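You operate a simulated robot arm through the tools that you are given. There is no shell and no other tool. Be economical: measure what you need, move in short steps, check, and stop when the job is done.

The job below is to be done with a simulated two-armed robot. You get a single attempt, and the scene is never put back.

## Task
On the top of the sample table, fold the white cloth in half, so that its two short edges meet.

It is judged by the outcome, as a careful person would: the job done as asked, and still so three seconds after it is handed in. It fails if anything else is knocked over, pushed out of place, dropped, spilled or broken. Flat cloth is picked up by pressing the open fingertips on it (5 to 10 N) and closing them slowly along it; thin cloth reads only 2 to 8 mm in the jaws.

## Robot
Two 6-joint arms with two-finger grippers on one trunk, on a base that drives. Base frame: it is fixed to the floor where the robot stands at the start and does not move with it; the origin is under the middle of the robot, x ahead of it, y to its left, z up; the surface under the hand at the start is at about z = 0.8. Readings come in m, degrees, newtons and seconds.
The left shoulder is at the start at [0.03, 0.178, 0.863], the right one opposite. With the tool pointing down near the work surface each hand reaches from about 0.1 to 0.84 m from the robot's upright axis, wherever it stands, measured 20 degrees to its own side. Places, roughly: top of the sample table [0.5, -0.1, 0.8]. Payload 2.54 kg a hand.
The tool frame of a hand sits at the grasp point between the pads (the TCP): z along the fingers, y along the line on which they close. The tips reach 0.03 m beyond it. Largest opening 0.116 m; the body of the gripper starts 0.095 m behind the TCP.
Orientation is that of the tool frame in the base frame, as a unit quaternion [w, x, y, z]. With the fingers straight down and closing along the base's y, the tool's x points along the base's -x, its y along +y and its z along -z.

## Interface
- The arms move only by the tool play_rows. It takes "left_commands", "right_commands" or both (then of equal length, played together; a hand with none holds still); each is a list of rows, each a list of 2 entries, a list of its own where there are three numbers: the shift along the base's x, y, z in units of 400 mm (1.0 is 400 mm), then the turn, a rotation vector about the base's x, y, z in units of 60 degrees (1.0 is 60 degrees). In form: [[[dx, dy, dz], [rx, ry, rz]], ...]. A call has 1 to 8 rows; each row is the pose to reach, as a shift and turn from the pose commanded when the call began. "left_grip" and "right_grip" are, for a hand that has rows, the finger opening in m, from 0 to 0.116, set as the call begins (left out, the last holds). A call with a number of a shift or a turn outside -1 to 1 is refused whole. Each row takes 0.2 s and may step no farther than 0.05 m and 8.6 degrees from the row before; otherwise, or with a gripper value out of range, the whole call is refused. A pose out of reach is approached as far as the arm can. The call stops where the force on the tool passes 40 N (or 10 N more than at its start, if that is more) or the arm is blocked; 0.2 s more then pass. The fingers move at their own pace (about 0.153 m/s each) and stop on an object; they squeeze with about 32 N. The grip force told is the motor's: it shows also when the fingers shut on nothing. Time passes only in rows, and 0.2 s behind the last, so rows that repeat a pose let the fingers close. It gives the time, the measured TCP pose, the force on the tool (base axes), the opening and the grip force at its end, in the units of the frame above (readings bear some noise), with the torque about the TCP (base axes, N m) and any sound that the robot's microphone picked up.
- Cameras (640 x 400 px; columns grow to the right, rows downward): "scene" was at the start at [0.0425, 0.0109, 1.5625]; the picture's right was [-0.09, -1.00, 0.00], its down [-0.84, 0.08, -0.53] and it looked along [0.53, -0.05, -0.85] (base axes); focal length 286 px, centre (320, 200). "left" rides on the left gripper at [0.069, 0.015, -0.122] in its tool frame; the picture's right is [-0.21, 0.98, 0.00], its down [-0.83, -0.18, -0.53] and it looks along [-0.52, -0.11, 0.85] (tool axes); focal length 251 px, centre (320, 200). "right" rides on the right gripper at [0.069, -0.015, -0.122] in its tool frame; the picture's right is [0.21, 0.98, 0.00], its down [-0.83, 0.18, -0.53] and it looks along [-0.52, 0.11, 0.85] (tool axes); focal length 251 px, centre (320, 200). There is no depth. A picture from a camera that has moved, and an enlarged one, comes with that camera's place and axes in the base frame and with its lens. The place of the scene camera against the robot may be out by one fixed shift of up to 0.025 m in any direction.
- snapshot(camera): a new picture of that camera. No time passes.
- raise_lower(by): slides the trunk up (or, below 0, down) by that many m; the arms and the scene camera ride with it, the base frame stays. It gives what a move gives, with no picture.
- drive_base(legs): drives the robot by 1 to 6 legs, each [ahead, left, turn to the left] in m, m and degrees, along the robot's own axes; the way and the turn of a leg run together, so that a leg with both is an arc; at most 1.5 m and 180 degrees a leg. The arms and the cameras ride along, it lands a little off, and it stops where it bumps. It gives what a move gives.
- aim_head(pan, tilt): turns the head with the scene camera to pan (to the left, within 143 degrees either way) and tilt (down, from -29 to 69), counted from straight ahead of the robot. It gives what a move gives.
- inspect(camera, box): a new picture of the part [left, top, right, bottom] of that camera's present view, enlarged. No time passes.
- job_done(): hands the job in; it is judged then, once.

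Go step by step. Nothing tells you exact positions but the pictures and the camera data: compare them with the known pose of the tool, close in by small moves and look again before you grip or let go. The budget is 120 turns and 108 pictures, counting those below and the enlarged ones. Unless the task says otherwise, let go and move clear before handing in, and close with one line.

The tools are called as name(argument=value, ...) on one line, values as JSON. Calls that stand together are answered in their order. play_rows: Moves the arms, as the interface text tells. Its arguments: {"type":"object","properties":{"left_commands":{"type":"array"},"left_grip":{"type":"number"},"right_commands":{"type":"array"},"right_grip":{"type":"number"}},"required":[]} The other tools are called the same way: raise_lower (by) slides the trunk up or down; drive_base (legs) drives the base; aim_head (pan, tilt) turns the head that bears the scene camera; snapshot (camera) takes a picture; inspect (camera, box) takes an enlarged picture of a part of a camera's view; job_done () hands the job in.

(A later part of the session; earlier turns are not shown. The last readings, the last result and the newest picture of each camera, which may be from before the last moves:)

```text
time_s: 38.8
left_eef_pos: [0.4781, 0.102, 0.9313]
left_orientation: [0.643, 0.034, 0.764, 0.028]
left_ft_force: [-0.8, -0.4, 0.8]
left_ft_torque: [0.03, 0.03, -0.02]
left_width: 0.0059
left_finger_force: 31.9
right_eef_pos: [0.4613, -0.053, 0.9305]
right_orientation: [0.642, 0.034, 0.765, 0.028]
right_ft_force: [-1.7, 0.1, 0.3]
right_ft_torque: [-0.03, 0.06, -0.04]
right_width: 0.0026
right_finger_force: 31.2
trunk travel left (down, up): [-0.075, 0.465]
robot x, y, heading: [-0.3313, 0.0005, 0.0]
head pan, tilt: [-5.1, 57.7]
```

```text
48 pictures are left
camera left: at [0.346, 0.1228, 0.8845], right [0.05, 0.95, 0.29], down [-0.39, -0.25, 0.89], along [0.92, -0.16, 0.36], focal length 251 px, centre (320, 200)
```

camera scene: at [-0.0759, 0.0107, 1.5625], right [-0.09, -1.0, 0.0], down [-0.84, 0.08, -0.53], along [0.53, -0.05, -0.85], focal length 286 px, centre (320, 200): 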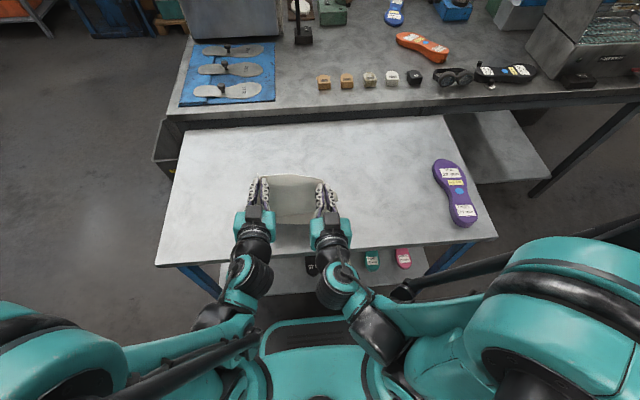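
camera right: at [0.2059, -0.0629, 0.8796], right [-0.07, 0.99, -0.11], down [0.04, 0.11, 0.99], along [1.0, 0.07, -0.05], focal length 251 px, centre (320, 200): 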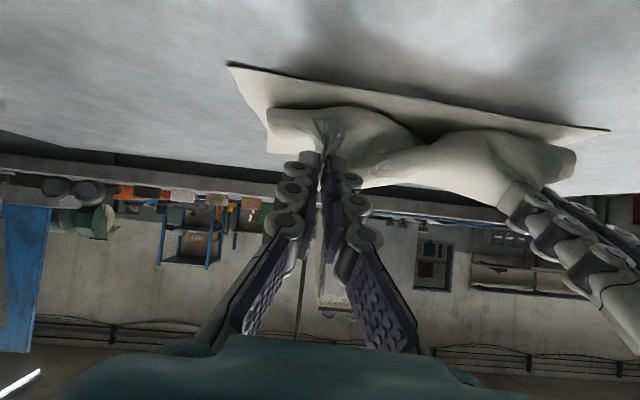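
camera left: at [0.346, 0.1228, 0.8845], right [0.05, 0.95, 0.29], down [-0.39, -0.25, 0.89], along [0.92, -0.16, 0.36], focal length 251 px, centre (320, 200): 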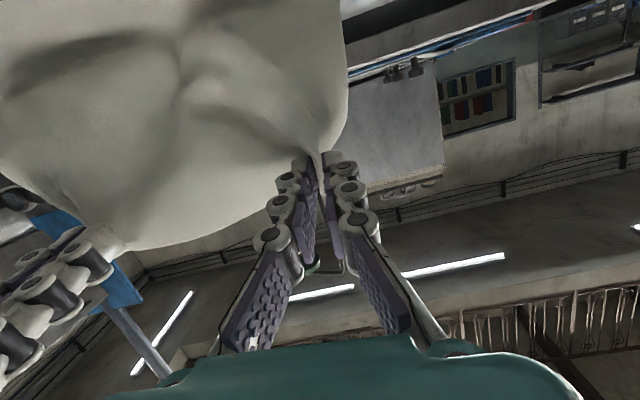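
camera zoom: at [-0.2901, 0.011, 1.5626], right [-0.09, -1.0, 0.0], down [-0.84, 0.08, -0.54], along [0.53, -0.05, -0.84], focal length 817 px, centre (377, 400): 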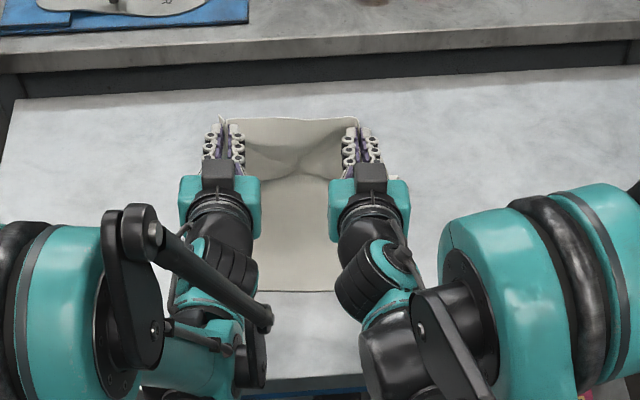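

The pose holds well. I step down by the arms and back by the base alternately, and spread the hands slightly to smooth the sheet.

play_rows(left_commands=[[[-0.03, 0.004, -0.01], [0, 0, 0]], [[-0.06, 0.008, -0.03], [0, 0, 0]], [[-0.09, 0.01, -0.05], [0, 0, 0]], [[-0.115, 0.01, -0.075], [0, 0, 0]]], right_commands=[[[-0.03, -0.004, -0.01], [0, 0, 0]], [[-0.06, -0.008, -0.03], [0, 0, 0]], [[-0.09, -0.01, -0.05], [0, 0, 0]], [[-0.115, -0.01, -0.075], [0, 0, 0]]])

drive_base(legs=[[-0.035, 0, 0]])

inspect(camera="scene", box=[200, 50, 400, 190])

snapshot(camera="right")

```text
time_s: 39.8
left_eef_pos: [0.4327, 0.1073, 0.8999]
left_orientation: [0.643, 0.035, 0.765, 0.027]
left_ft_force: [-0.7, -2.9, 0.2]
left_ft_torque: [-0.02, 0.03, -0.08]
left_width: 0.0062
left_finger_force: 31.9
right_eef_pos: [0.4151, -0.0566, 0.8981]
right_orientation: [0.643, 0.034, 0.765, 0.028]
right_ft_force: [0.1, 3.5, -0.4]
right_ft_torque: [-0.04, 0.02, 0.11]
right_width: 0.0033
right_finger_force: 31.8
trunk travel left (down, up): [-0.075, 0.465]
robot x, y, heading: [-0.3302, -0.0017, -0.1]
head pan, tilt: [-5.1, 57.7]
```

```text
time_s: 40.6
left_eef_pos: [0.3968, 0.1057, 0.9009]
left_orientation: [0.643, 0.034, 0.764, 0.027]
left_ft_force: [-0.6, -3.3, 0.8]
left_ft_torque: [-0.02, 0.03, -0.07]
left_width: 0.006
left_finger_force: 31.8
right_eef_pos: [0.3797, -0.0573, 0.8994]
right_orientation: [0.643, 0.035, 0.765, 0.027]
right_ft_force: [0.6, 2.4, 0.0]
right_ft_torque: [-0.01, 0.03, 0.07]
right_width: 0.0034
right_finger_force: 31.5
trunk travel left (down, up): [-0.075, 0.465]
robot x, y, heading: [-0.3626, -0.0012, -0.2]
head pan, tilt: [-5.1, 57.7]
```

```text
2.86 times, centred on (300, 120) of scene
camera zoom: at [-0.3249, 0.011, 1.5626], right [-0.09, -1.0, 0.0], down [-0.84, 0.08, -0.54], along [0.53, -0.05, -0.84], focal length 817 px, centre (377, 429)
```

zoom: 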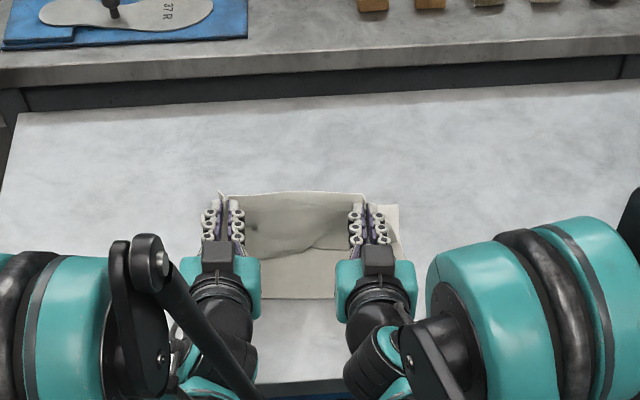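

```text
46 pictures are left
camera right: at [0.248, -0.0668, 0.8518], right [-0.02, 0.99, -0.13], down [-0.38, 0.11, 0.92], along [0.92, 0.07, 0.38], focal length 251 px, centre (320, 200)
```

right: 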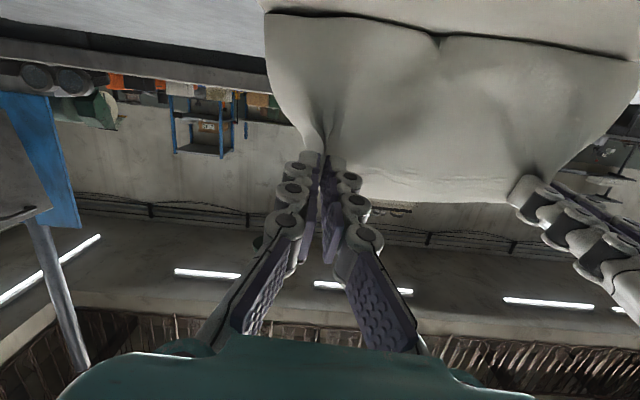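

The near edge stays at 0.355 and the sheet now passes over it in a loop. I bring the tips down onto the near edge, easing the tilt to 65° for camera clearance.

play_rows(left_commands=[[[-0.03, -0.003, -0.025], [0, 0.04, 0]], [[-0.06, -0.006, -0.055], [0, 0.08, 0]], [[-0.09, -0.009, -0.09], [0, 0.13, 0]], [[-0.11, -0.012, -0.125], [0, 0.19, 0]], [[-0.125, -0.012, -0.155], [0, 0.25, 0]], [[-0.125, -0.012, -0.155], [0, 0.25, 0]]], right_commands=[[[-0.03, -0.003, -0.025], [0, 0.04, 0]], [[-0.06, -0.006, -0.055], [0, 0.08, 0]], [[-0.085, -0.009, -0.09], [0, 0.13, 0]], [[-0.105, -0.012, -0.125], [0, 0.19, 0]], [[-0.115, -0.012, -0.155], [0, 0.25, 0]], [[-0.115, -0.012, -0.155], [0, 0.25, 0]]])

inspect(camera="scene", box=[200, 50, 400, 190])

snapshot(camera="right")

snapshot(camera="left")

```text
time_s: 42.0
left_eef_pos: [0.3486, 0.1023, 0.8378]
left_orientation: [0.537, 0.038, 0.842, 0.023]
left_ft_force: [0.8, -2.9, -0.7]
left_ft_torque: [-0.03, 0.01, -0.07]
left_width: 0.006
left_finger_force: 32.1
right_eef_pos: [0.3348, -0.063, 0.8369]
right_orientation: [0.537, 0.037, 0.843, 0.023]
right_ft_force: [-0.6, 1.6, 0.8]
right_ft_torque: [0.01, -0.01, 0.1]
right_width: 0.0034
right_finger_force: 31.9
trunk travel left (down, up): [-0.075, 0.465]
robot x, y, heading: [-0.3662, 0.0001, -0.3]
head pan, tilt: [-5.1, 57.7]
```

```text
2.86 times, centred on (300, 120) of scene
camera zoom: at [-0.3227, 0.011, 1.5625], right [-0.09, -1.0, 0.0], down [-0.84, 0.08, -0.53], along [0.53, -0.05, -0.85], focal length 817 px, centre (377, 429)
```

zoom: 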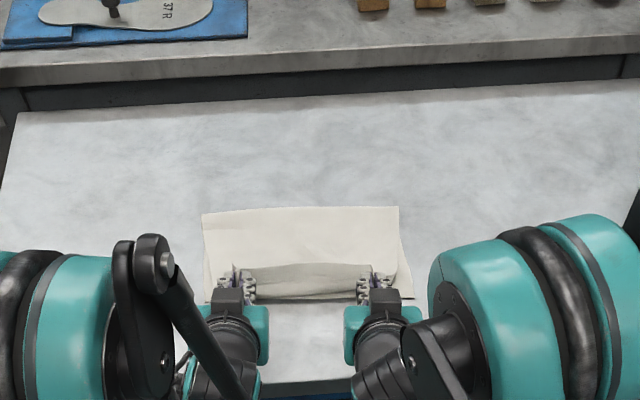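

```text
44 pictures are left
camera right: at [0.1958, -0.0718, 0.8249], right [-0.05, 0.99, -0.12], down [-0.13, 0.11, 0.99], along [0.99, 0.07, 0.12], focal length 251 px, centre (320, 200)
```

right: 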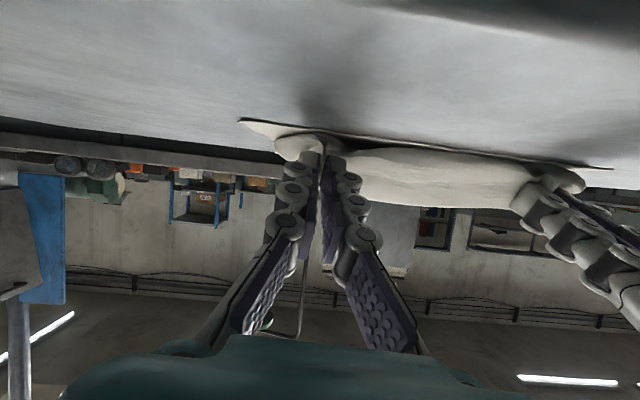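

```text
43 pictures are left
camera left: at [0.2097, 0.1224, 0.8272], right [0.13, 0.95, 0.27], down [-0.14, -0.25, 0.96], along [0.98, -0.16, 0.1], focal length 251 px, centre (320, 200)
```

left: 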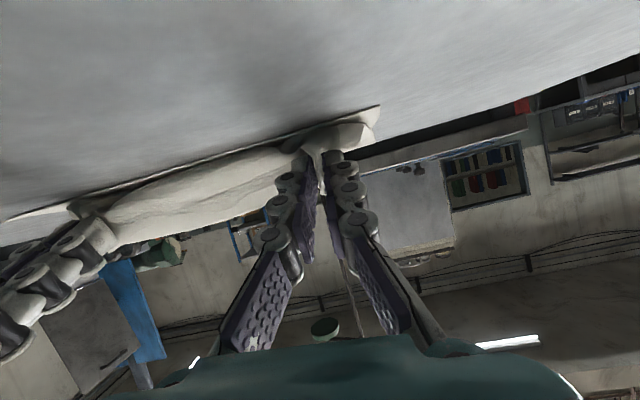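

The roll under the fingertips shows the bend is at 0.495, with 8 cm of slack wrapped back. Rather than dropping from above, I'll unfold fully forward again and then drag the edge back low and taut with the base, so no slack can form. First I lift, then drive forward.

play_rows(left_commands=[[[0.03, 0, 0.09], [0, 0, 0]], [[0.06, 0, 0.17], [0, 0, 0]], [[0.1, 0, 0.23], [0, 0, 0]], [[0.16, 0, 0.27], [0, 0, 0]], [[0.22, 0, 0.29], [0, 0, 0]]], right_commands=[[[0.03, 0, 0.09], [0, 0, 0]], [[0.06, 0, 0.17], [0, 0, 0]], [[0.1, 0, 0.23], [0, 0, 0]], [[0.16, 0, 0.27], [0, 0, 0]], [[0.22, 0, 0.29], [0, 0, 0]]])

drive_base(legs=[[0.16, 0, 0]])

inspect(camera="scene", box=[200, 80, 400, 220])

```text
time_s: 43.2
left_eef_pos: [0.4382, 0.1012, 0.9537]
left_orientation: [0.538, 0.037, 0.842, 0.022]
left_ft_force: [-1.2, -2.3, -0.4]
left_ft_torque: [-0.06, 0.03, -0.09]
left_width: 0.0061
left_finger_force: 31.9
right_eef_pos: [0.4218, -0.0628, 0.9516]
right_orientation: [0.536, 0.038, 0.843, 0.023]
right_ft_force: [0.4, 2.8, 0.1]
right_ft_torque: [0.01, -0.02, 0.1]
right_width: 0.0033
right_finger_force: 31.5
trunk travel left (down, up): [-0.075, 0.465]
robot x, y, heading: [-0.3666, 0.0003, -0.1]
head pan, tilt: [-5.1, 57.7]
```

```text
time_s: 44.6
left_eef_pos: [0.5968, 0.1013, 0.9528]
left_orientation: [0.537, 0.037, 0.843, 0.023]
left_ft_force: [0.6, -2.9, 0.4]
left_ft_torque: [-0.04, -0.04, -0.09]
left_width: 0.0063
left_finger_force: 32.0
right_eef_pos: [0.5814, -0.0622, 0.9515]
right_orientation: [0.537, 0.036, 0.843, 0.024]
right_ft_force: [0.9, 2.0, 0.4]
right_ft_torque: [-0.03, 0.0, 0.1]
right_width: 0.0031
right_finger_force: 31.9
trunk travel left (down, up): [-0.075, 0.465]
robot x, y, heading: [-0.208, -0.0001, 0.2]
head pan, tilt: [-5.1, 57.7]
```

```text
2.86 times, centred on (300, 150) of scene
camera zoom: at [-0.163, 0.0109, 1.5625], right [-0.09, -1.0, 0.0], down [-0.84, 0.08, -0.53], along [0.53, -0.05, -0.85], focal length 817 px, centre (377, 343)
```

zoom: 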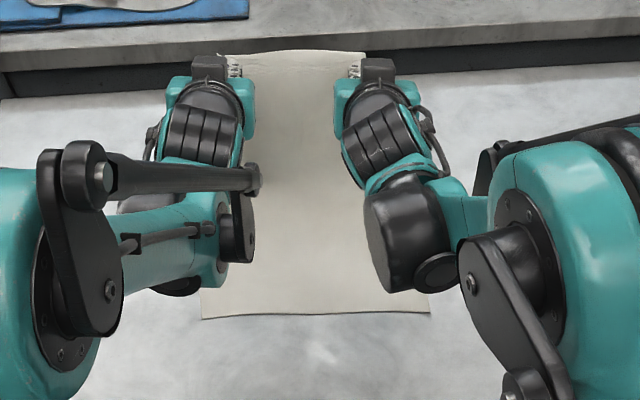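

The near edge is unmoved and the sheet straight. I lower the tips forward to about (0.68, 0.845), so the cloth lies almost fully flat.

play_rows(left_commands=[[[0.03, 0, -0.05], [0, 0, 0]], [[0.06, 0, -0.1], [0, 0, 0]], [[0.09, 0, -0.15], [0, 0, 0]], [[0.12, 0, -0.19], [0, 0, 0]], [[0.145, 0, -0.225], [0, 0, 0]], [[0.15, 0, -0.245], [0, 0, 0]]], right_commands=[[[0.03, 0, -0.05], [0, 0, 0]], [[0.06, 0, -0.1], [0, 0, 0]], [[0.09, 0, -0.15], [0, 0, 0]], [[0.12, 0, -0.19], [0, 0, 0]], [[0.145, 0, -0.225], [0, 0, 0]], [[0.15, 0, -0.245], [0, 0, 0]]])

inspect(camera="scene", box=[200, 80, 400, 220])

snapshot(camera="right")

```text
time_s: 46.0
left_eef_pos: [0.6554, 0.1009, 0.8558]
left_orientation: [0.538, 0.037, 0.842, 0.023]
left_ft_force: [0.3, -3.3, -0.3]
left_ft_torque: [-0.07, -0.03, -0.09]
left_width: 0.0064
left_finger_force: 32.0
right_eef_pos: [0.6397, -0.0632, 0.8533]
right_orientation: [0.538, 0.038, 0.842, 0.023]
right_ft_force: [0.3, 4.0, -1.4]
right_ft_torque: [0.02, 0.0, 0.16]
right_width: 0.0033
right_finger_force: 32.1
trunk travel left (down, up): [-0.075, 0.465]
robot x, y, heading: [-0.2045, 0.0019, 0.4]
head pan, tilt: [-5.1, 57.7]
```

```text
2.86 times, centred on (300, 150) of scene
camera zoom: at [-0.1646, 0.0108, 1.5625], right [-0.09, -1.0, 0.0], down [-0.84, 0.08, -0.53], along [0.53, -0.05, -0.85], focal length 817 px, centre (377, 343)
```

zoom: 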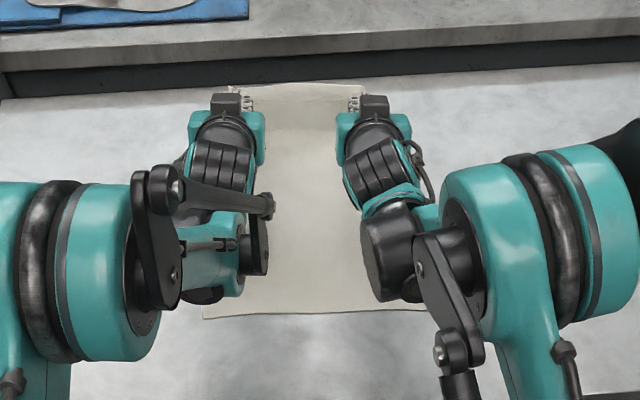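

```text
40 pictures are left
camera right: at [0.5013, -0.0733, 0.8414], right [-0.05, 0.99, -0.12], down [-0.13, 0.11, 0.99], along [0.99, 0.07, 0.12], focal length 251 px, centre (320, 200)
```

right: 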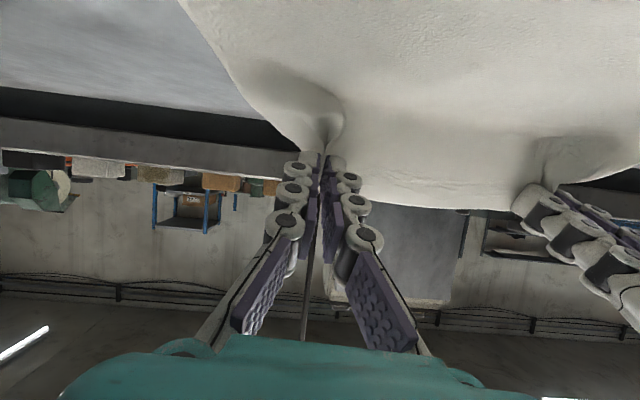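

The cloth lies nearly flat again with the near edge in place. I lower the tips to about 2 cm over the table and then drag back low with the base in two legs.

play_rows(left_commands=[[[0, 0, -0.025], [0, 0.04, 0]], [[0.01, 0, -0.047], [0, 0.083, 0]], [[0.01, 0, -0.047], [0, 0.083, 0]]], right_commands=[[[0, 0, -0.022], [0, 0.04, 0]], [[0.01, 0, -0.043], [0, 0.083, 0]], [[0.01, 0, -0.043], [0, 0.083, 0]]])

drive_base(legs=[[-0.15, 0, 0]])

inspect(camera="scene", box=[200, 60, 400, 200])

snapshot(camera="right")

```text
time_s: 46.9
left_eef_pos: [0.6601, 0.1017, 0.8379]
left_orientation: [0.5, 0.038, 0.865, 0.022]
left_ft_force: [-0.2, -4.2, 0.1]
left_ft_torque: [-0.06, 0.01, -0.1]
left_width: 0.0062
left_finger_force: 31.7
right_eef_pos: [0.6439, -0.0649, 0.8357]
right_orientation: [0.5, 0.038, 0.865, 0.021]
right_ft_force: [0.1, 3.5, -0.7]
right_ft_torque: [0.0, -0.02, 0.15]
right_width: 0.0031
right_finger_force: 32.0
trunk travel left (down, up): [-0.075, 0.465]
robot x, y, heading: [-0.2057, -0.0014, -0.1]
head pan, tilt: [-5.1, 57.7]
```

```text
time_s: 48.2
left_eef_pos: [0.5086, 0.1023, 0.8389]
left_orientation: [0.501, 0.037, 0.864, 0.022]
left_ft_force: [-1.1, -4.0, 0.1]
left_ft_torque: [-0.1, 0.04, -0.1]
left_width: 0.0063
left_finger_force: 32.2
right_eef_pos: [0.4937, -0.0635, 0.8366]
right_orientation: [0.502, 0.038, 0.864, 0.021]
right_ft_force: [0.2, 4.3, -0.6]
right_ft_torque: [0.02, 0.05, 0.11]
right_width: 0.0032
right_finger_force: 32.0
trunk travel left (down, up): [-0.075, 0.465]
robot x, y, heading: [-0.3613, 0.0037, 0.1]
head pan, tilt: [-5.1, 57.7]
```

```text
2.86 times, centred on (300, 130) of scene
camera zoom: at [-0.316, 0.011, 1.5626], right [-0.09, -1.0, 0.0], down [-0.84, 0.08, -0.54], along [0.53, -0.05, -0.84], focal length 817 px, centre (377, 400)
```

zoom: 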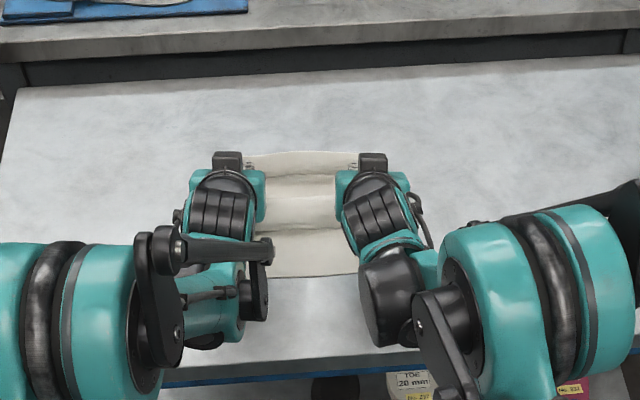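

```text
38 pictures are left
camera right: at [0.3538, -0.0728, 0.8373], right [-0.06, 0.99, -0.11], down [-0.05, 0.11, 0.99], along [1.0, 0.07, 0.04], focal length 251 px, centre (320, 200)
```

right: 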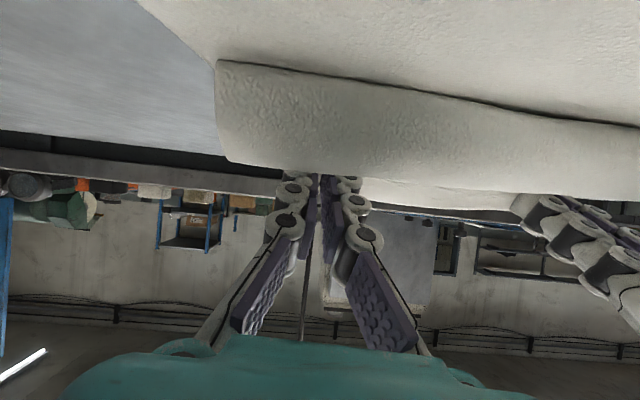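

Starting flat, the sheet buckled into pleats in front instead of turning over. New plan: swing it over high as before, let the free edge fall past the near edge onto bare table, release, and regrip it there with fingers straight down; held from that side, the sheet will lie properly when I set the edge in place.

play_rows(left_commands=[[[0.02, 0, 0.08], [0, 0, 0]], [[0.03, 0, 0.17], [0, -0.04, 0]], [[0.02, 0, 0.25], [0, -0.08, 0]], [[-0.02, 0, 0.3], [0, -0.13, 0]], [[-0.05, 0, 0.31], [0, -0.17, 0]], [[-0.05, 0, 0.31], [0, -0.17, 0]]], right_commands=[[[0.02, 0, 0.08], [0, 0, 0]], [[0.03, 0, 0.17], [0, -0.04, 0]], [[0.02, 0, 0.25], [0, -0.08, 0]], [[-0.02, 0, 0.3], [0, -0.13, 0]], [[-0.05, 0, 0.31], [0, -0.17, 0]], [[-0.05, 0, 0.31], [0, -0.17, 0]]])

drive_base(legs=[[-0.16, 0, 0]])

inspect(camera="scene", box=[200, 30, 400, 170])

snapshot(camera="right")

```text
time_s: 49.6
left_eef_pos: [0.4883, 0.1008, 0.9611]
left_orientation: [0.575, 0.037, 0.817, 0.025]
left_ft_force: [0.1, -3.7, 0.5]
left_ft_torque: [-0.06, -0.01, -0.1]
left_width: 0.0063
left_finger_force: 31.8
right_eef_pos: [0.4736, -0.0626, 0.9615]
right_orientation: [0.575, 0.036, 0.817, 0.025]
right_ft_force: [0.4, 2.8, 0.0]
right_ft_torque: [-0.01, 0.04, 0.11]
right_width: 0.0033
right_finger_force: 32.3
trunk travel left (down, up): [-0.075, 0.465]
robot x, y, heading: [-0.3543, -0.0023, -0.1]
head pan, tilt: [-5.1, 57.7]
```

```text
time_s: 50.9
left_eef_pos: [0.3924, 0.0966, 0.9613]
left_orientation: [0.574, 0.038, 0.818, 0.024]
left_ft_force: [1.6, -2.4, 0.0]
left_ft_torque: [-0.03, -0.03, -0.04]
left_width: 0.006
left_finger_force: 31.7
right_eef_pos: [0.3745, -0.0662, 0.9591]
right_orientation: [0.575, 0.037, 0.817, 0.024]
right_ft_force: [1.1, 1.8, -1.0]
right_ft_torque: [-0.01, -0.03, 0.07]
right_width: 0.0032
right_finger_force: 31.9
trunk travel left (down, up): [-0.075, 0.465]
robot x, y, heading: [-0.4605, 0.0, -0.4]
head pan, tilt: [-5.1, 57.7]
stopped in leg 1: the robot was blocked; the commanded pose is now the measured one
```

```text
2.86 times, centred on (300, 100) of scene
camera zoom: at [-0.4109, 0.0092, 1.5624], right [-0.09, -1.0, 0.0], down [-0.84, 0.08, -0.53], along [0.53, -0.05, -0.85], focal length 817 px, centre (377, 486)
```

zoom: 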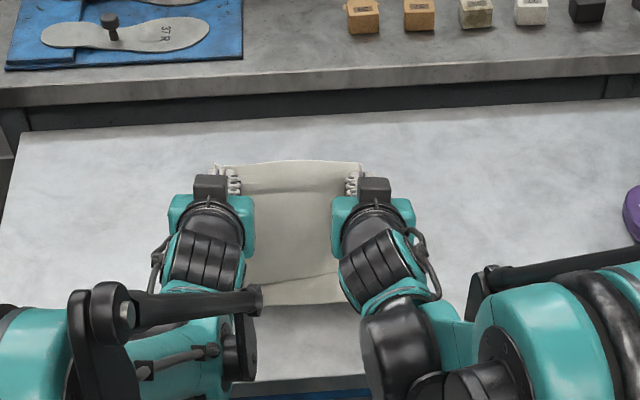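

```text
36 pictures are left
camera right: at [0.2372, -0.0757, 0.935], right [-0.04, 0.99, -0.12], down [-0.22, 0.11, 0.97], along [0.98, 0.07, 0.21], focal length 251 px, centre (320, 200)
```

right: 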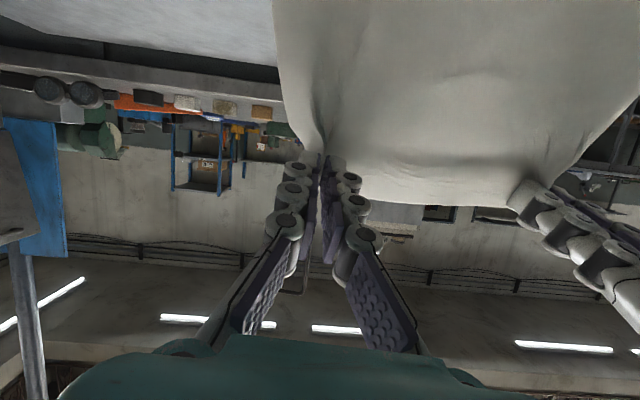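

The robot touched something behind it, so I won't back off any further. The sheet looks clean; I swing the hands back and down with the arms to carry the edge past the near edge.

play_rows(left_commands=[[[-0.08, 0.005, -0.02], [0, 0, 0]], [[-0.16, 0.005, -0.05], [0, 0, 0]], [[-0.22, 0.005, -0.1], [0, 0, 0]], [[-0.27, 0.005, -0.16], [0, 0, 0]], [[-0.3, 0.005, -0.21], [0, 0, 0]]], right_commands=[[[-0.08, 0.005, -0.02], [0, 0, 0]], [[-0.16, 0.005, -0.05], [0, 0, 0]], [[-0.22, 0.005, -0.1], [0, 0, 0]], [[-0.27, 0.005, -0.16], [0, 0, 0]], [[-0.3, 0.005, -0.21], [0, 0, 0]]])

inspect(camera="scene", box=[200, 30, 400, 170])

snapshot(camera="right")

```text
time_s: 52.1
left_eef_pos: [0.2685, 0.0987, 0.8786]
left_orientation: [0.575, 0.038, 0.817, 0.023]
left_ft_force: [0.2, -3.4, 0.7]
left_ft_torque: [-0.02, 0.01, -0.12]
left_width: 0.0064
left_finger_force: 32.0
right_eef_pos: [0.2537, -0.0639, 0.876]
right_orientation: [0.576, 0.036, 0.817, 0.025]
right_ft_force: [1.0, 2.2, -1.0]
right_ft_torque: [0.0, -0.01, 0.13]
right_width: 0.0032
right_finger_force: 32.3
trunk travel left (down, up): [-0.075, 0.465]
robot x, y, heading: [-0.4554, -0.0007, -0.1]
head pan, tilt: [-5.1, 57.7]
```

```text
2.86 times, centred on (300, 100) of scene
camera zoom: at [-0.4138, 0.0096, 1.5625], right [-0.09, -1.0, 0.0], down [-0.84, 0.08, -0.53], along [0.53, -0.05, -0.85], focal length 817 px, centre (377, 486)
```

zoom: 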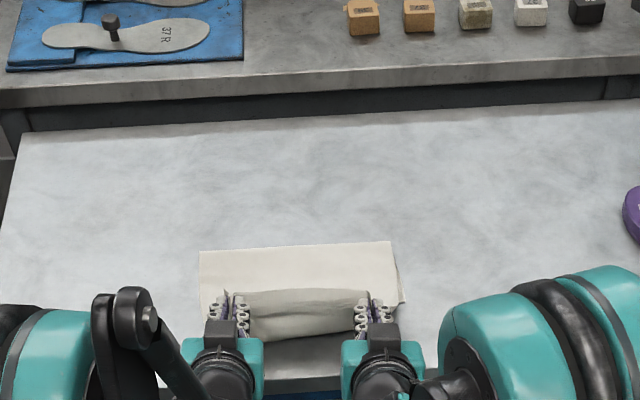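

```text
34 pictures are left
camera right: at [0.115, -0.074, 0.852], right [-0.04, 0.99, -0.12], down [-0.22, 0.11, 0.97], along [0.97, 0.07, 0.21], focal length 251 px, centre (320, 200)
```

right: 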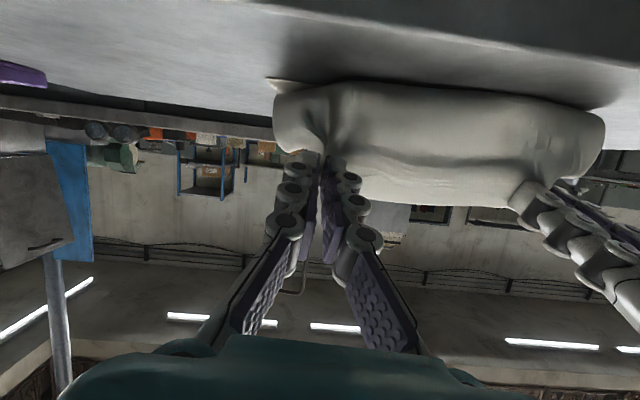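

The edge went too far: flattened out it would hang over the table's front. I relay the sheet forward and come back less far.

play_rows(left_commands=[[[0.03, 0, 0.07], [0, 0, 0]], [[0.08, 0, 0.14], [0, 0, 0]], [[0.14, 0, 0.19], [0, 0, 0]], [[0.2, 0, 0.2], [0, 0, 0]]], right_commands=[[[0.03, 0, 0.07], [0, 0, 0]], [[0.08, 0, 0.14], [0, 0, 0]], [[0.14, 0, 0.19], [0, 0, 0]], [[0.2, 0, 0.2], [0, 0, 0]]])

drive_base(legs=[[0.16, 0, 0]])

play_rows(left_commands=[[[0.05, 0, -0.03], [0, 0, 0]], [[0.1, 0, -0.06], [0, 0, 0]], [[0.1, 0, -0.07], [0, 0, 0]], [[0.02, 0, -0.06], [0, 0, 0]], [[-0.06, 0, -0.06], [0, 0, 0]]], right_commands=[[[0.05, 0, -0.03], [0, 0, 0]], [[0.1, 0, -0.06], [0, 0, 0]], [[0.1, 0, -0.07], [0, 0, 0]], [[0.02, 0, -0.06], [0, 0, 0]], [[-0.06, 0, -0.06], [0, 0, 0]]])

drive_base(legs=[[-0.08, 0, 0]])

inspect(camera="scene", box=[200, 50, 400, 190])

```text
time_s: 53.1
left_eef_pos: [0.3514, 0.0992, 0.9591]
left_orientation: [0.575, 0.038, 0.817, 0.023]
left_ft_force: [-0.6, -3.0, -0.8]
left_ft_torque: [-0.01, 0.0, -0.07]
left_width: 0.006
left_finger_force: 32.2
right_eef_pos: [0.3346, -0.0646, 0.9561]
right_orientation: [0.576, 0.037, 0.817, 0.024]
right_ft_force: [0.3, 2.2, 0.3]
right_ft_torque: [0.0, -0.02, 0.1]
right_width: 0.0033
right_finger_force: 31.6
trunk travel left (down, up): [-0.075, 0.465]
robot x, y, heading: [-0.4562, -0.0007, -0.3]
head pan, tilt: [-5.1, 57.7]
```

```text
time_s: 54.5
left_eef_pos: [0.5089, 0.0972, 0.958]
left_orientation: [0.574, 0.038, 0.817, 0.023]
left_ft_force: [0.5, -2.4, 0.7]
left_ft_torque: [-0.03, -0.01, -0.05]
left_width: 0.0062
left_finger_force: 32.0
right_eef_pos: [0.4905, -0.0654, 0.9551]
right_orientation: [0.575, 0.037, 0.817, 0.024]
right_ft_force: [0.2, 2.2, -0.2]
right_ft_torque: [-0.02, -0.07, 0.07]
right_width: 0.0033
right_finger_force: 32.1
trunk travel left (down, up): [-0.075, 0.465]
robot x, y, heading: [-0.2999, 0.0005, -0.5]
head pan, tilt: [-5.1, 57.7]
```

```text
time_s: 55.7
left_eef_pos: [0.4844, 0.0972, 0.9373]
left_orientation: [0.576, 0.039, 0.816, 0.022]
left_ft_force: [-1.4, -2.2, 0.2]
left_ft_torque: [-0.03, 0.0, -0.07]
left_width: 0.0059
left_finger_force: 32.3
right_eef_pos: [0.4647, -0.0659, 0.9347]
right_orientation: [0.576, 0.036, 0.816, 0.025]
right_ft_force: [0.6, 2.3, 0.5]
right_ft_torque: [-0.03, -0.02, 0.09]
right_width: 0.0033
right_finger_force: 32.0
trunk travel left (down, up): [-0.075, 0.465]
robot x, y, heading: [-0.3007, -0.0039, -0.2]
head pan, tilt: [-5.1, 57.7]
```

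```text
time_s: 56.8
left_eef_pos: [0.4022, 0.0983, 0.9372]
left_orientation: [0.576, 0.038, 0.816, 0.024]
left_ft_force: [0.4, -3.0, 1.5]
left_ft_torque: [0.01, 0.02, -0.08]
left_width: 0.0062
left_finger_force: 32.1
right_eef_pos: [0.382, -0.0651, 0.9349]
right_orientation: [0.576, 0.037, 0.816, 0.024]
right_ft_force: [0.5, 2.3, 0.2]
right_ft_torque: [-0.01, 0.06, 0.09]
right_width: 0.0034
right_finger_force: 31.8
trunk travel left (down, up): [-0.075, 0.465]
robot x, y, heading: [-0.3817, 0.0003, -0.2]
head pan, tilt: [-5.1, 57.7]
```

```text
2.86 times, centred on (300, 120) of scene
camera zoom: at [-0.3409, 0.0092, 1.5626], right [-0.09, -1.0, 0.0], down [-0.84, 0.08, -0.54], along [0.53, -0.05, -0.84], focal length 817 px, centre (377, 429)
```

zoom: 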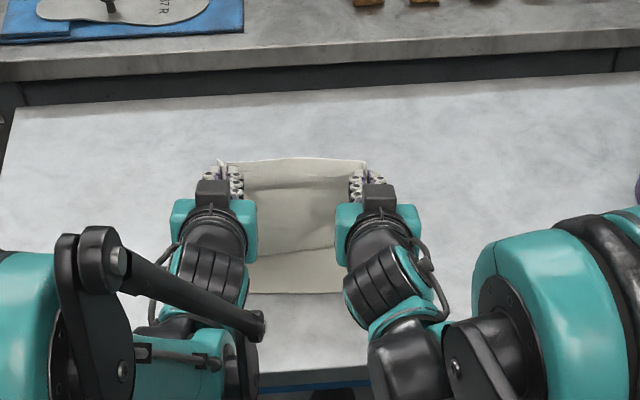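

Good, the sheet hangs clean. I come down to about (0.35, 0.87) with the arms.

play_rows(left_commands=[[[-0.07, 0, -0.02], [0, 0, 0]], [[-0.13, 0, -0.055], [0, 0, 0]], [[-0.175, 0, -0.1], [0, 0, 0]], [[-0.2, 0, -0.145], [0, 0, 0]]], right_commands=[[[-0.07, 0, -0.02], [0, 0, 0]], [[-0.13, 0, -0.055], [0, 0, 0]], [[-0.17, 0, -0.1], [0, 0, 0]], [[-0.19, 0, -0.145], [0, 0, 0]]])

inspect(camera="scene", box=[200, 50, 400, 190])

```text
time_s: 57.8
left_eef_pos: [0.3228, 0.0992, 0.8784]
left_orientation: [0.575, 0.038, 0.817, 0.023]
left_ft_force: [0.4, -3.0, 0.0]
left_ft_torque: [-0.02, -0.01, -0.12]
left_width: 0.0062
left_finger_force: 32.1
right_eef_pos: [0.3084, -0.0672, 0.8763]
right_orientation: [0.575, 0.036, 0.817, 0.025]
right_ft_force: [0.5, 3.5, -0.6]
right_ft_torque: [-0.03, 0.0, 0.12]
right_width: 0.0032
right_finger_force: 32.1
trunk travel left (down, up): [-0.075, 0.465]
robot x, y, heading: [-0.3826, -0.0021, -0.3]
head pan, tilt: [-5.1, 57.7]
```

```text
2.86 times, centred on (300, 120) of scene
camera zoom: at [-0.3381, 0.0093, 1.5625], right [-0.09, -1.0, 0.0], down [-0.84, 0.08, -0.53], along [0.53, -0.05, -0.85], focal length 817 px, centre (377, 429)
```

zoom: 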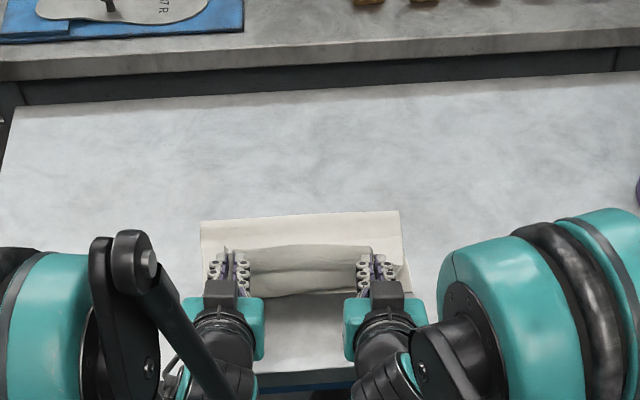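

I need the overlapping edge to land well on the table, so I first shift the whole cloth forward a bit: lift, drive ahead, and pull the sheet forward until it slides about 6 cm.

play_rows(left_commands=[[[0.05, 0, 0.08], [0, 0, 0]], [[0.12, 0, 0.15], [0, 0, 0]], [[0.19, 0, 0.19], [0, 0, 0]], [[0.25, 0, 0.2], [0, 0, 0]]], right_commands=[[[0.05, 0, 0.08], [0, 0, 0]], [[0.12, 0, 0.15], [0, 0, 0]], [[0.19, 0, 0.19], [0, 0, 0]], [[0.25, 0, 0.2], [0, 0, 0]]])

drive_base(legs=[[0.23, 0, 0]])

inspect(camera="scene", box=[200, 90, 400, 230])

```text
time_s: 58.8
left_eef_pos: [0.4242, 0.0967, 0.9573]
left_orientation: [0.575, 0.038, 0.817, 0.023]
left_ft_force: [-0.2, -1.9, 0.0]
left_ft_torque: [-0.06, -0.01, -0.06]
left_width: 0.006
left_finger_force: 31.8
right_eef_pos: [0.4079, -0.0657, 0.9566]
right_orientation: [0.575, 0.037, 0.817, 0.025]
right_ft_force: [-0.1, 2.2, 0.5]
right_ft_torque: [-0.02, 0.0, 0.05]
right_width: 0.0034
right_finger_force: 31.8
trunk travel left (down, up): [-0.075, 0.465]
robot x, y, heading: [-0.3841, -0.0004, -0.7]
head pan, tilt: [-5.1, 57.7]
```

```text
time_s: 60.5
left_eef_pos: [0.6518, 0.0947, 0.9557]
left_orientation: [0.576, 0.038, 0.817, 0.023]
left_ft_force: [0.5, -2.1, -1.2]
left_ft_torque: [-0.01, -0.03, -0.05]
left_width: 0.0061
left_finger_force: 32.1
right_eef_pos: [0.6357, -0.0686, 0.9563]
right_orientation: [0.576, 0.038, 0.816, 0.024]
right_ft_force: [-0.7, 2.1, 0.0]
right_ft_torque: [-0.01, 0.03, 0.08]
right_width: 0.0033
right_finger_force: 31.5
trunk travel left (down, up): [-0.075, 0.465]
robot x, y, heading: [-0.1531, -0.0042, -0.2]
head pan, tilt: [-5.1, 57.7]
```

```text
2.86 times, centred on (300, 160) of scene
camera zoom: at [-0.1089, 0.0077, 1.5625], right [-0.1, -1.0, 0.0], down [-0.84, 0.08, -0.53], along [0.53, -0.05, -0.85], focal length 817 px, centre (377, 314)
```

zoom: 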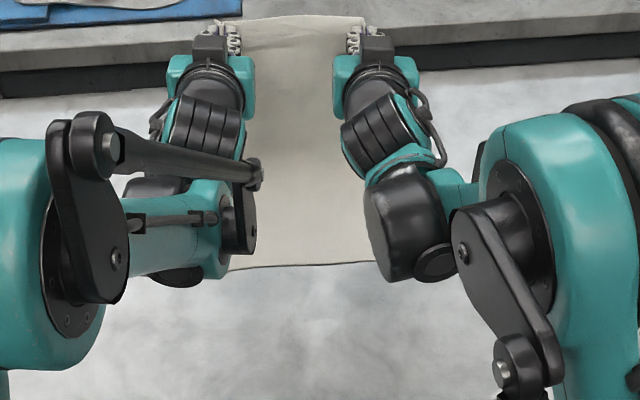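

The near edge now lies at x ≈ 0.44. Now I swing back over it and pull the free edge down toward x ≈ 0.36.

drive_base(legs=[[-0.21, 0, 0]])

play_rows(left_commands=[[[-0.075, 0, -0.05], [0, 0, 0]], [[-0.15, 0, -0.1125], [0, 0.02, 0]], [[-0.2, 0, -0.175], [0, 0.04, 0]], [[-0.2375, 0, -0.2375], [0, 0.06, 0]], [[-0.2625, 0, -0.2825], [0, 0.083, 0]], [[-0.2625, 0, -0.2825], [0, 0.083, 0]]], right_commands=[[[-0.075, 0, -0.05], [0, 0, 0]], [[-0.15, 0, -0.1125], [0, 0.02, 0]], [[-0.2, 0, -0.175], [0, 0.04, 0]], [[-0.2375, 0, -0.2375], [0, 0.06, 0]], [[-0.2625, 0, -0.2825], [0, 0.083, 0]], [[-0.2625, 0, -0.2825], [0, 0.083, 0]]])

inspect(camera="scene", box=[200, 50, 400, 190])

snapshot(camera="left")

```text
time_s: 62.1
left_eef_pos: [0.4443, 0.0964, 0.958]
left_orientation: [0.576, 0.039, 0.816, 0.023]
left_ft_force: [-0.5, -1.4, 1.0]
left_ft_torque: [-0.01, 0.03, -0.06]
left_width: 0.006
left_finger_force: 32.1
right_eef_pos: [0.4296, -0.0666, 0.9574]
right_orientation: [0.576, 0.037, 0.816, 0.024]
right_ft_force: [0.3, 0.9, -0.1]
right_ft_torque: [-0.01, -0.01, 0.07]
right_width: 0.003
right_finger_force: 32.2
trunk travel left (down, up): [-0.075, 0.465]
robot x, y, heading: [-0.3583, -0.0017, -0.3]
head pan, tilt: [-5.1, 57.7]
```

```text
time_s: 63.5
left_eef_pos: [0.3409, 0.0945, 0.8463]
left_orientation: [0.54, 0.039, 0.841, 0.022]
left_ft_force: [0.5, -0.5, 0.6]
left_ft_torque: [-0.02, -0.01, -0.06]
left_width: 0.006
left_finger_force: 31.5
right_eef_pos: [0.3265, -0.0675, 0.8427]
right_orientation: [0.54, 0.038, 0.841, 0.022]
right_ft_force: [0.0, 1.1, -0.6]
right_ft_torque: [-0.03, 0.01, 0.06]
right_width: 0.003
right_finger_force: 32.0
trunk travel left (down, up): [-0.075, 0.465]
robot x, y, heading: [-0.3586, -0.0021, -0.3]
head pan, tilt: [-5.1, 57.7]
```

```text
2.86 times, centred on (300, 120) of scene
camera zoom: at [-0.3155, 0.0092, 1.5626], right [-0.1, -1.0, 0.0], down [-0.84, 0.08, -0.53], along [0.53, -0.05, -0.85], focal length 817 px, centre (377, 429)
```

zoom: 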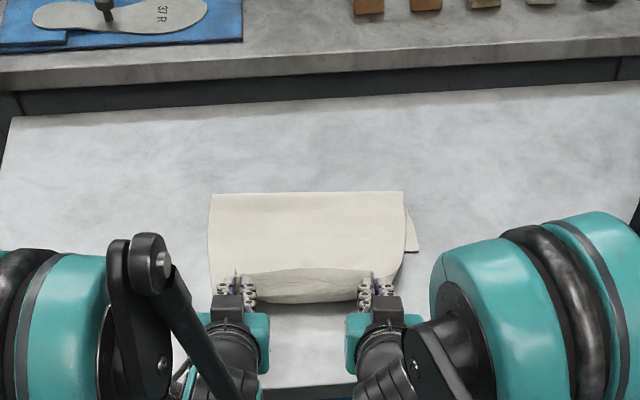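

```text
29 pictures are left
camera left: at [0.2016, 0.1168, 0.8341], right [0.13, 0.95, 0.27], down [-0.15, -0.25, 0.96], along [0.98, -0.17, 0.11], focal length 251 px, centre (320, 200)
```

left: 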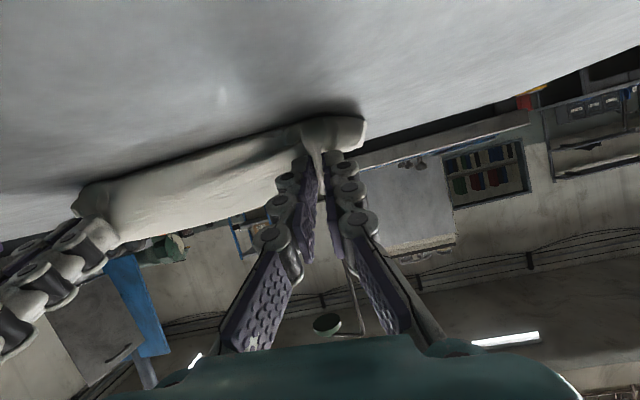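

The sheet lies over cleanly with a small roll at the fingers. I lower a little and draw the edge back by the base until the roll is nearly taken up, at about x = 0.29.

play_rows(left_commands=[[[0, 0.01, -0.02], [0, 0, 0]], [[0, 0.015, -0.03], [0, 0, 0]]], right_commands=[[[0, 0, -0.02], [0, 0, 0]], [[0, 0, -0.025], [0, 0, 0]]])

drive_base(legs=[[-0.07, 0, 0]])

inspect(camera="scene", box=[200, 30, 400, 170])

```text
time_s: 64.1
left_eef_pos: [0.3423, 0.1022, 0.8346]
left_orientation: [0.54, 0.039, 0.841, 0.021]
left_ft_force: [-0.5, -6.5, 0.7]
left_ft_torque: [-0.09, -0.02, -0.16]
left_width: 0.0065
left_finger_force: 32.7
right_eef_pos: [0.3273, -0.066, 0.8329]
right_orientation: [0.539, 0.04, 0.841, 0.022]
right_ft_force: [0.3, 6.3, -0.3]
right_ft_torque: [0.03, 0.0, 0.2]
right_width: 0.0033
right_finger_force: 32.3
trunk travel left (down, up): [-0.075, 0.465]
robot x, y, heading: [-0.358, -0.0017, -0.2]
head pan, tilt: [-5.1, 57.7]
```

```text
time_s: 65.1
left_eef_pos: [0.2711, 0.1023, 0.8355]
left_orientation: [0.54, 0.04, 0.841, 0.022]
left_ft_force: [-1.3, -6.8, 0.1]
left_ft_torque: [-0.11, 0.02, -0.21]
left_width: 0.0064
left_finger_force: 31.7
right_eef_pos: [0.2556, -0.0655, 0.8347]
right_orientation: [0.539, 0.038, 0.841, 0.023]
right_ft_force: [0.3, 7.3, -0.9]
right_ft_torque: [0.01, -0.02, 0.28]
right_width: 0.0033
right_finger_force: 31.6
trunk travel left (down, up): [-0.075, 0.465]
robot x, y, heading: [-0.4286, -0.0019, -0.3]
head pan, tilt: [-5.1, 57.7]
```

```text
2.86 times, centred on (300, 100) of scene
camera zoom: at [-0.3867, 0.0097, 1.5626], right [-0.1, -1.0, 0.0], down [-0.84, 0.08, -0.54], along [0.53, -0.05, -0.84], focal length 817 px, centre (377, 486)
```

zoom: 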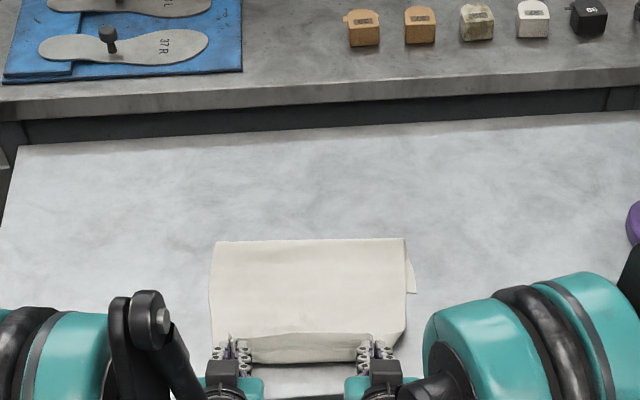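

The sheet is clean and taut, with the free edge ahead of the other edge. I release it here and withdraw backward along the fingers.

play_rows(left_commands=[[[0, 0, 0], [0, 0, 0]], [[0, 0, 0], [0, 0, 0]], [[-0.04, 0, 0.03], [0, 0, 0]], [[-0.1, 0, 0.08], [0, 0, 0]], [[-0.15, 0, 0.16], [0, 0.04, 0]], [[-0.15, 0, 0.26], [0, 0.12, 0]], [[-0.15, 0, 0.36], [0, 0.22, 0]], [[-0.12, 0, 0.45], [0, 0.34, 0]]], right_commands=[[[0, 0, 0], [0, 0, 0]], [[0, 0, 0], [0, 0, 0]], [[-0.04, 0, 0.03], [0, 0, 0]], [[-0.1, 0, 0.08], [0, 0, 0]], [[-0.15, 0, 0.16], [0, 0.04, 0]], [[-0.15, 0, 0.26], [0, 0.12, 0]], [[-0.15, 0, 0.36], [0, 0.22, 0]], [[-0.12, 0, 0.45], [0, 0.34, 0]]], left_grip=0.035, right_grip=0.035)

snapshot(camera="scene")

```text
time_s: 66.9
left_eef_pos: [0.2234, 0.1025, 1.0139]
left_orientation: [0.381, 0.043, 0.924, 0.013]
left_ft_force: [0.7, 1.0, 0.3]
left_ft_torque: [0.03, 0.03, -0.02]
left_width: 0.0351
left_finger_force: 0.0
right_eef_pos: [0.2069, -0.0674, 1.015]
right_orientation: [0.381, 0.042, 0.924, 0.015]
right_ft_force: [0.2, 0.3, 1.0]
right_ft_torque: [0.01, -0.02, -0.03]
right_width: 0.035
right_finger_force: 0.0
right hand out of reach, approached as far as the arm can: row 4
trunk travel left (down, up): [-0.075, 0.465]
robot x, y, heading: [-0.4236, 0.0022, -0.1]
head pan, tilt: [-5.1, 57.7]
```

```text
27 pictures are left
camera scene: at [-0.384, 0.0098, 1.5625], right [-0.1, -1.0, 0.0], down [-0.84, 0.08, -0.53], along [0.53, -0.05, -0.85], focal length 286 px, centre (320, 200)
```

scene: 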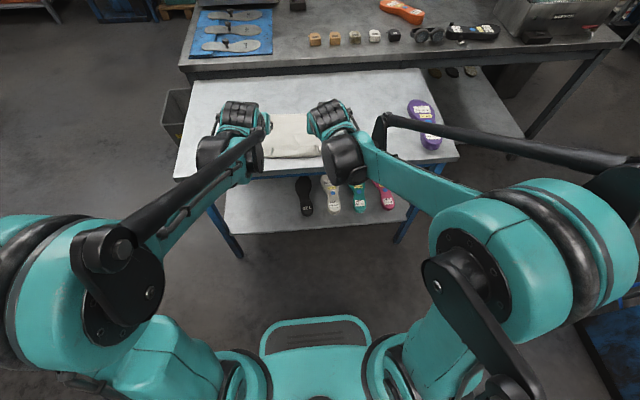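

Released. I turn the fingers straight down and spread the hands to get a clear view.

play_rows(left_commands=[[[0, 0.03, 0.02], [0, 0.125, 0]], [[0, 0.07, 0.04], [0, 0.25, 0]], [[0, 0.11, 0.04], [0, 0.375, 0]], [[0, 0.15, 0.04], [0, 0.5, 0]], [[0, 0.19, 0.04], [0, 0.625, 0]], [[0, 0.23, 0.04], [0, 0.75, 0]]], right_commands=[[[0, -0.03, 0.02], [0, 0.125, 0]], [[0, -0.07, 0.04], [0, 0.25, 0]], [[0, -0.11, 0.04], [0, 0.375, 0]], [[0, -0.15, 0.04], [0, 0.5, 0]], [[0, -0.19, 0.04], [0, 0.625, 0]], [[0, -0.23, 0.04], [0, 0.75, 0]]])

inspect(camera="scene", box=[200, 60, 400, 200])

snapshot(camera="left")

snapshot(camera="right")

```text
time_s: 68.3
left_eef_pos: [0.2255, 0.194, 1.0298]
left_orientation: [-0.002, 0.045, 0.999, -0.004]
left_ft_force: [0.6, -0.4, 0.2]
left_ft_torque: [0.0, 0.04, 0.03]
left_width: 0.035
left_finger_force: 0.1
right_eef_pos: [0.2107, -0.1585, 1.0279]
right_orientation: [-0.002, 0.044, 0.999, -0.001]
right_ft_force: [0.8, 0.2, -1.0]
right_ft_torque: [0.0, 0.04, -0.03]
right_width: 0.035
right_finger_force: 0.1
trunk travel left (down, up): [-0.075, 0.465]
robot x, y, heading: [-0.4252, 0.001, -0.5]
head pan, tilt: [-5.1, 57.7]
```

```text
2.86 times, centred on (300, 130) of scene
camera zoom: at [-0.3827, 0.0098, 1.5624], right [-0.1, -1.0, 0.0], down [-0.84, 0.08, -0.53], along [0.53, -0.05, -0.85], focal length 817 px, centre (377, 400)
```

zoom: 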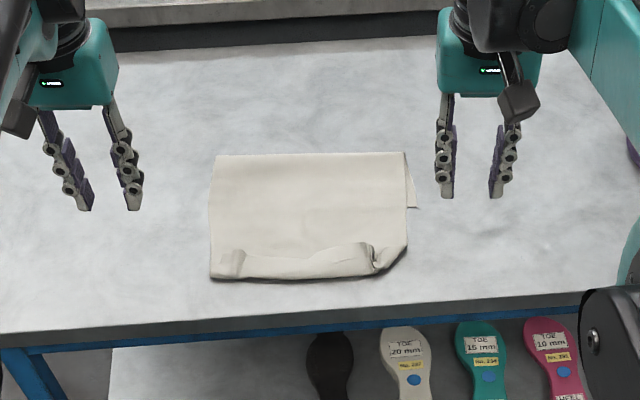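

```text
25 pictures are left
camera left: at [0.158, 0.2169, 1.1506], right [0.3, 0.95, -0.01], down [0.81, -0.25, 0.53], along [0.51, -0.17, -0.85], focal length 251 px, centre (320, 200)
```

left: 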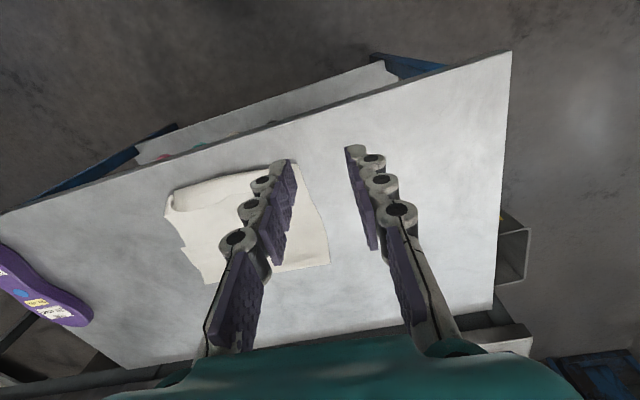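

```text
24 pictures are left
camera right: at [0.1412, -0.167, 1.1512], right [-0.13, 0.99, 0.0], down [0.84, 0.11, 0.53], along [0.53, 0.07, -0.85], focal length 251 px, centre (320, 200)
```

right: 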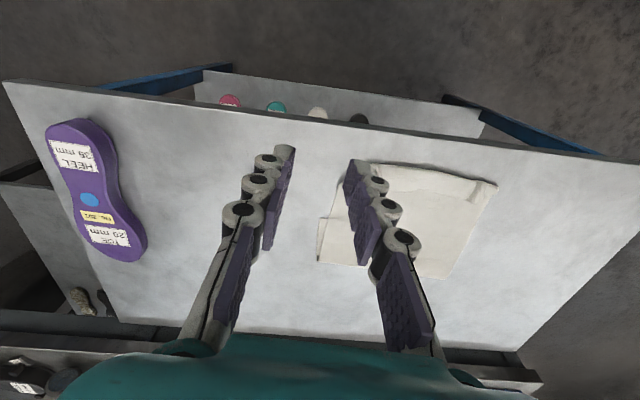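

The fold is straight, but the free edge lies curled back on itself: the roll's crest is at x ≈ 0.28 and the edge at ≈ 0.32. I'll place the open fingers just beyond that edge and sweep it toward the robot to unroll it.

play_rows(left_commands=[[[0.065, -0.052, -0.04], [0, 0, 0]], [[0.13, -0.104, -0.08], [0, 0, 0]], [[0.2, -0.156, -0.12], [0, 0, 0]], [[0.26, -0.208, -0.16], [0, 0, 0]], [[0.311, -0.26, -0.22], [0, 0, 0]], [[0.311, -0.26, -0.32], [0, 0, 0]], [[0.311, -0.26, -0.41], [0, 0, 0]], [[0.311, -0.26, -0.47], [0, 0, 0]]], right_commands=[[[0.065, 0.05, -0.04], [0, 0, 0]], [[0.13, 0.1, -0.08], [0, 0, 0]], [[0.2, 0.15, -0.12], [0, 0, 0]], [[0.26, 0.2, -0.16], [0, 0, 0]], [[0.323, 0.246, -0.22], [0, 0, 0]], [[0.323, 0.246, -0.32], [0, 0, 0]], [[0.323, 0.246, -0.41], [0, 0, 0]], [[0.323, 0.246, -0.465], [0, 0, 0]]], left_grip=0.07, right_grip=0.07)

snapshot(camera="left")

```text
time_s: 70.1
left_eef_pos: [0.3497, 0.0904, 0.8422]
left_orientation: [0.0, 0.046, 0.999, -0.003]
left_ft_force: [0.1, -0.2, -0.1]
left_ft_torque: [-0.01, 0.01, 0.04]
left_width: 0.0696
left_finger_force: 0.0
right_eef_pos: [0.3398, -0.0616, 0.8445]
right_orientation: [0.0, 0.045, 0.999, -0.001]
right_ft_force: [0.0, 0.5, 0.6]
right_ft_torque: [0.0, 0.01, 0.0]
right_width: 0.0699
right_finger_force: 0.0
trunk travel left (down, up): [-0.075, 0.465]
robot x, y, heading: [-0.4273, -0.0015, -0.4]
head pan, tilt: [-5.1, 57.7]
```

```text
23 pictures are left
camera left: at [0.2817, 0.1125, 0.9627], right [0.3, 0.95, -0.01], down [0.81, -0.25, 0.53], along [0.51, -0.17, -0.84], focal length 251 px, centre (320, 200)
```

left: 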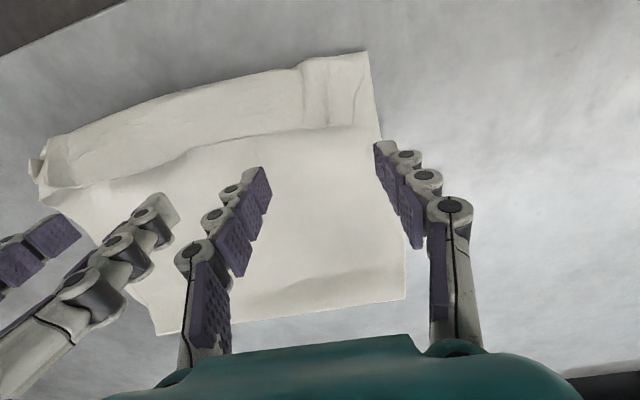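

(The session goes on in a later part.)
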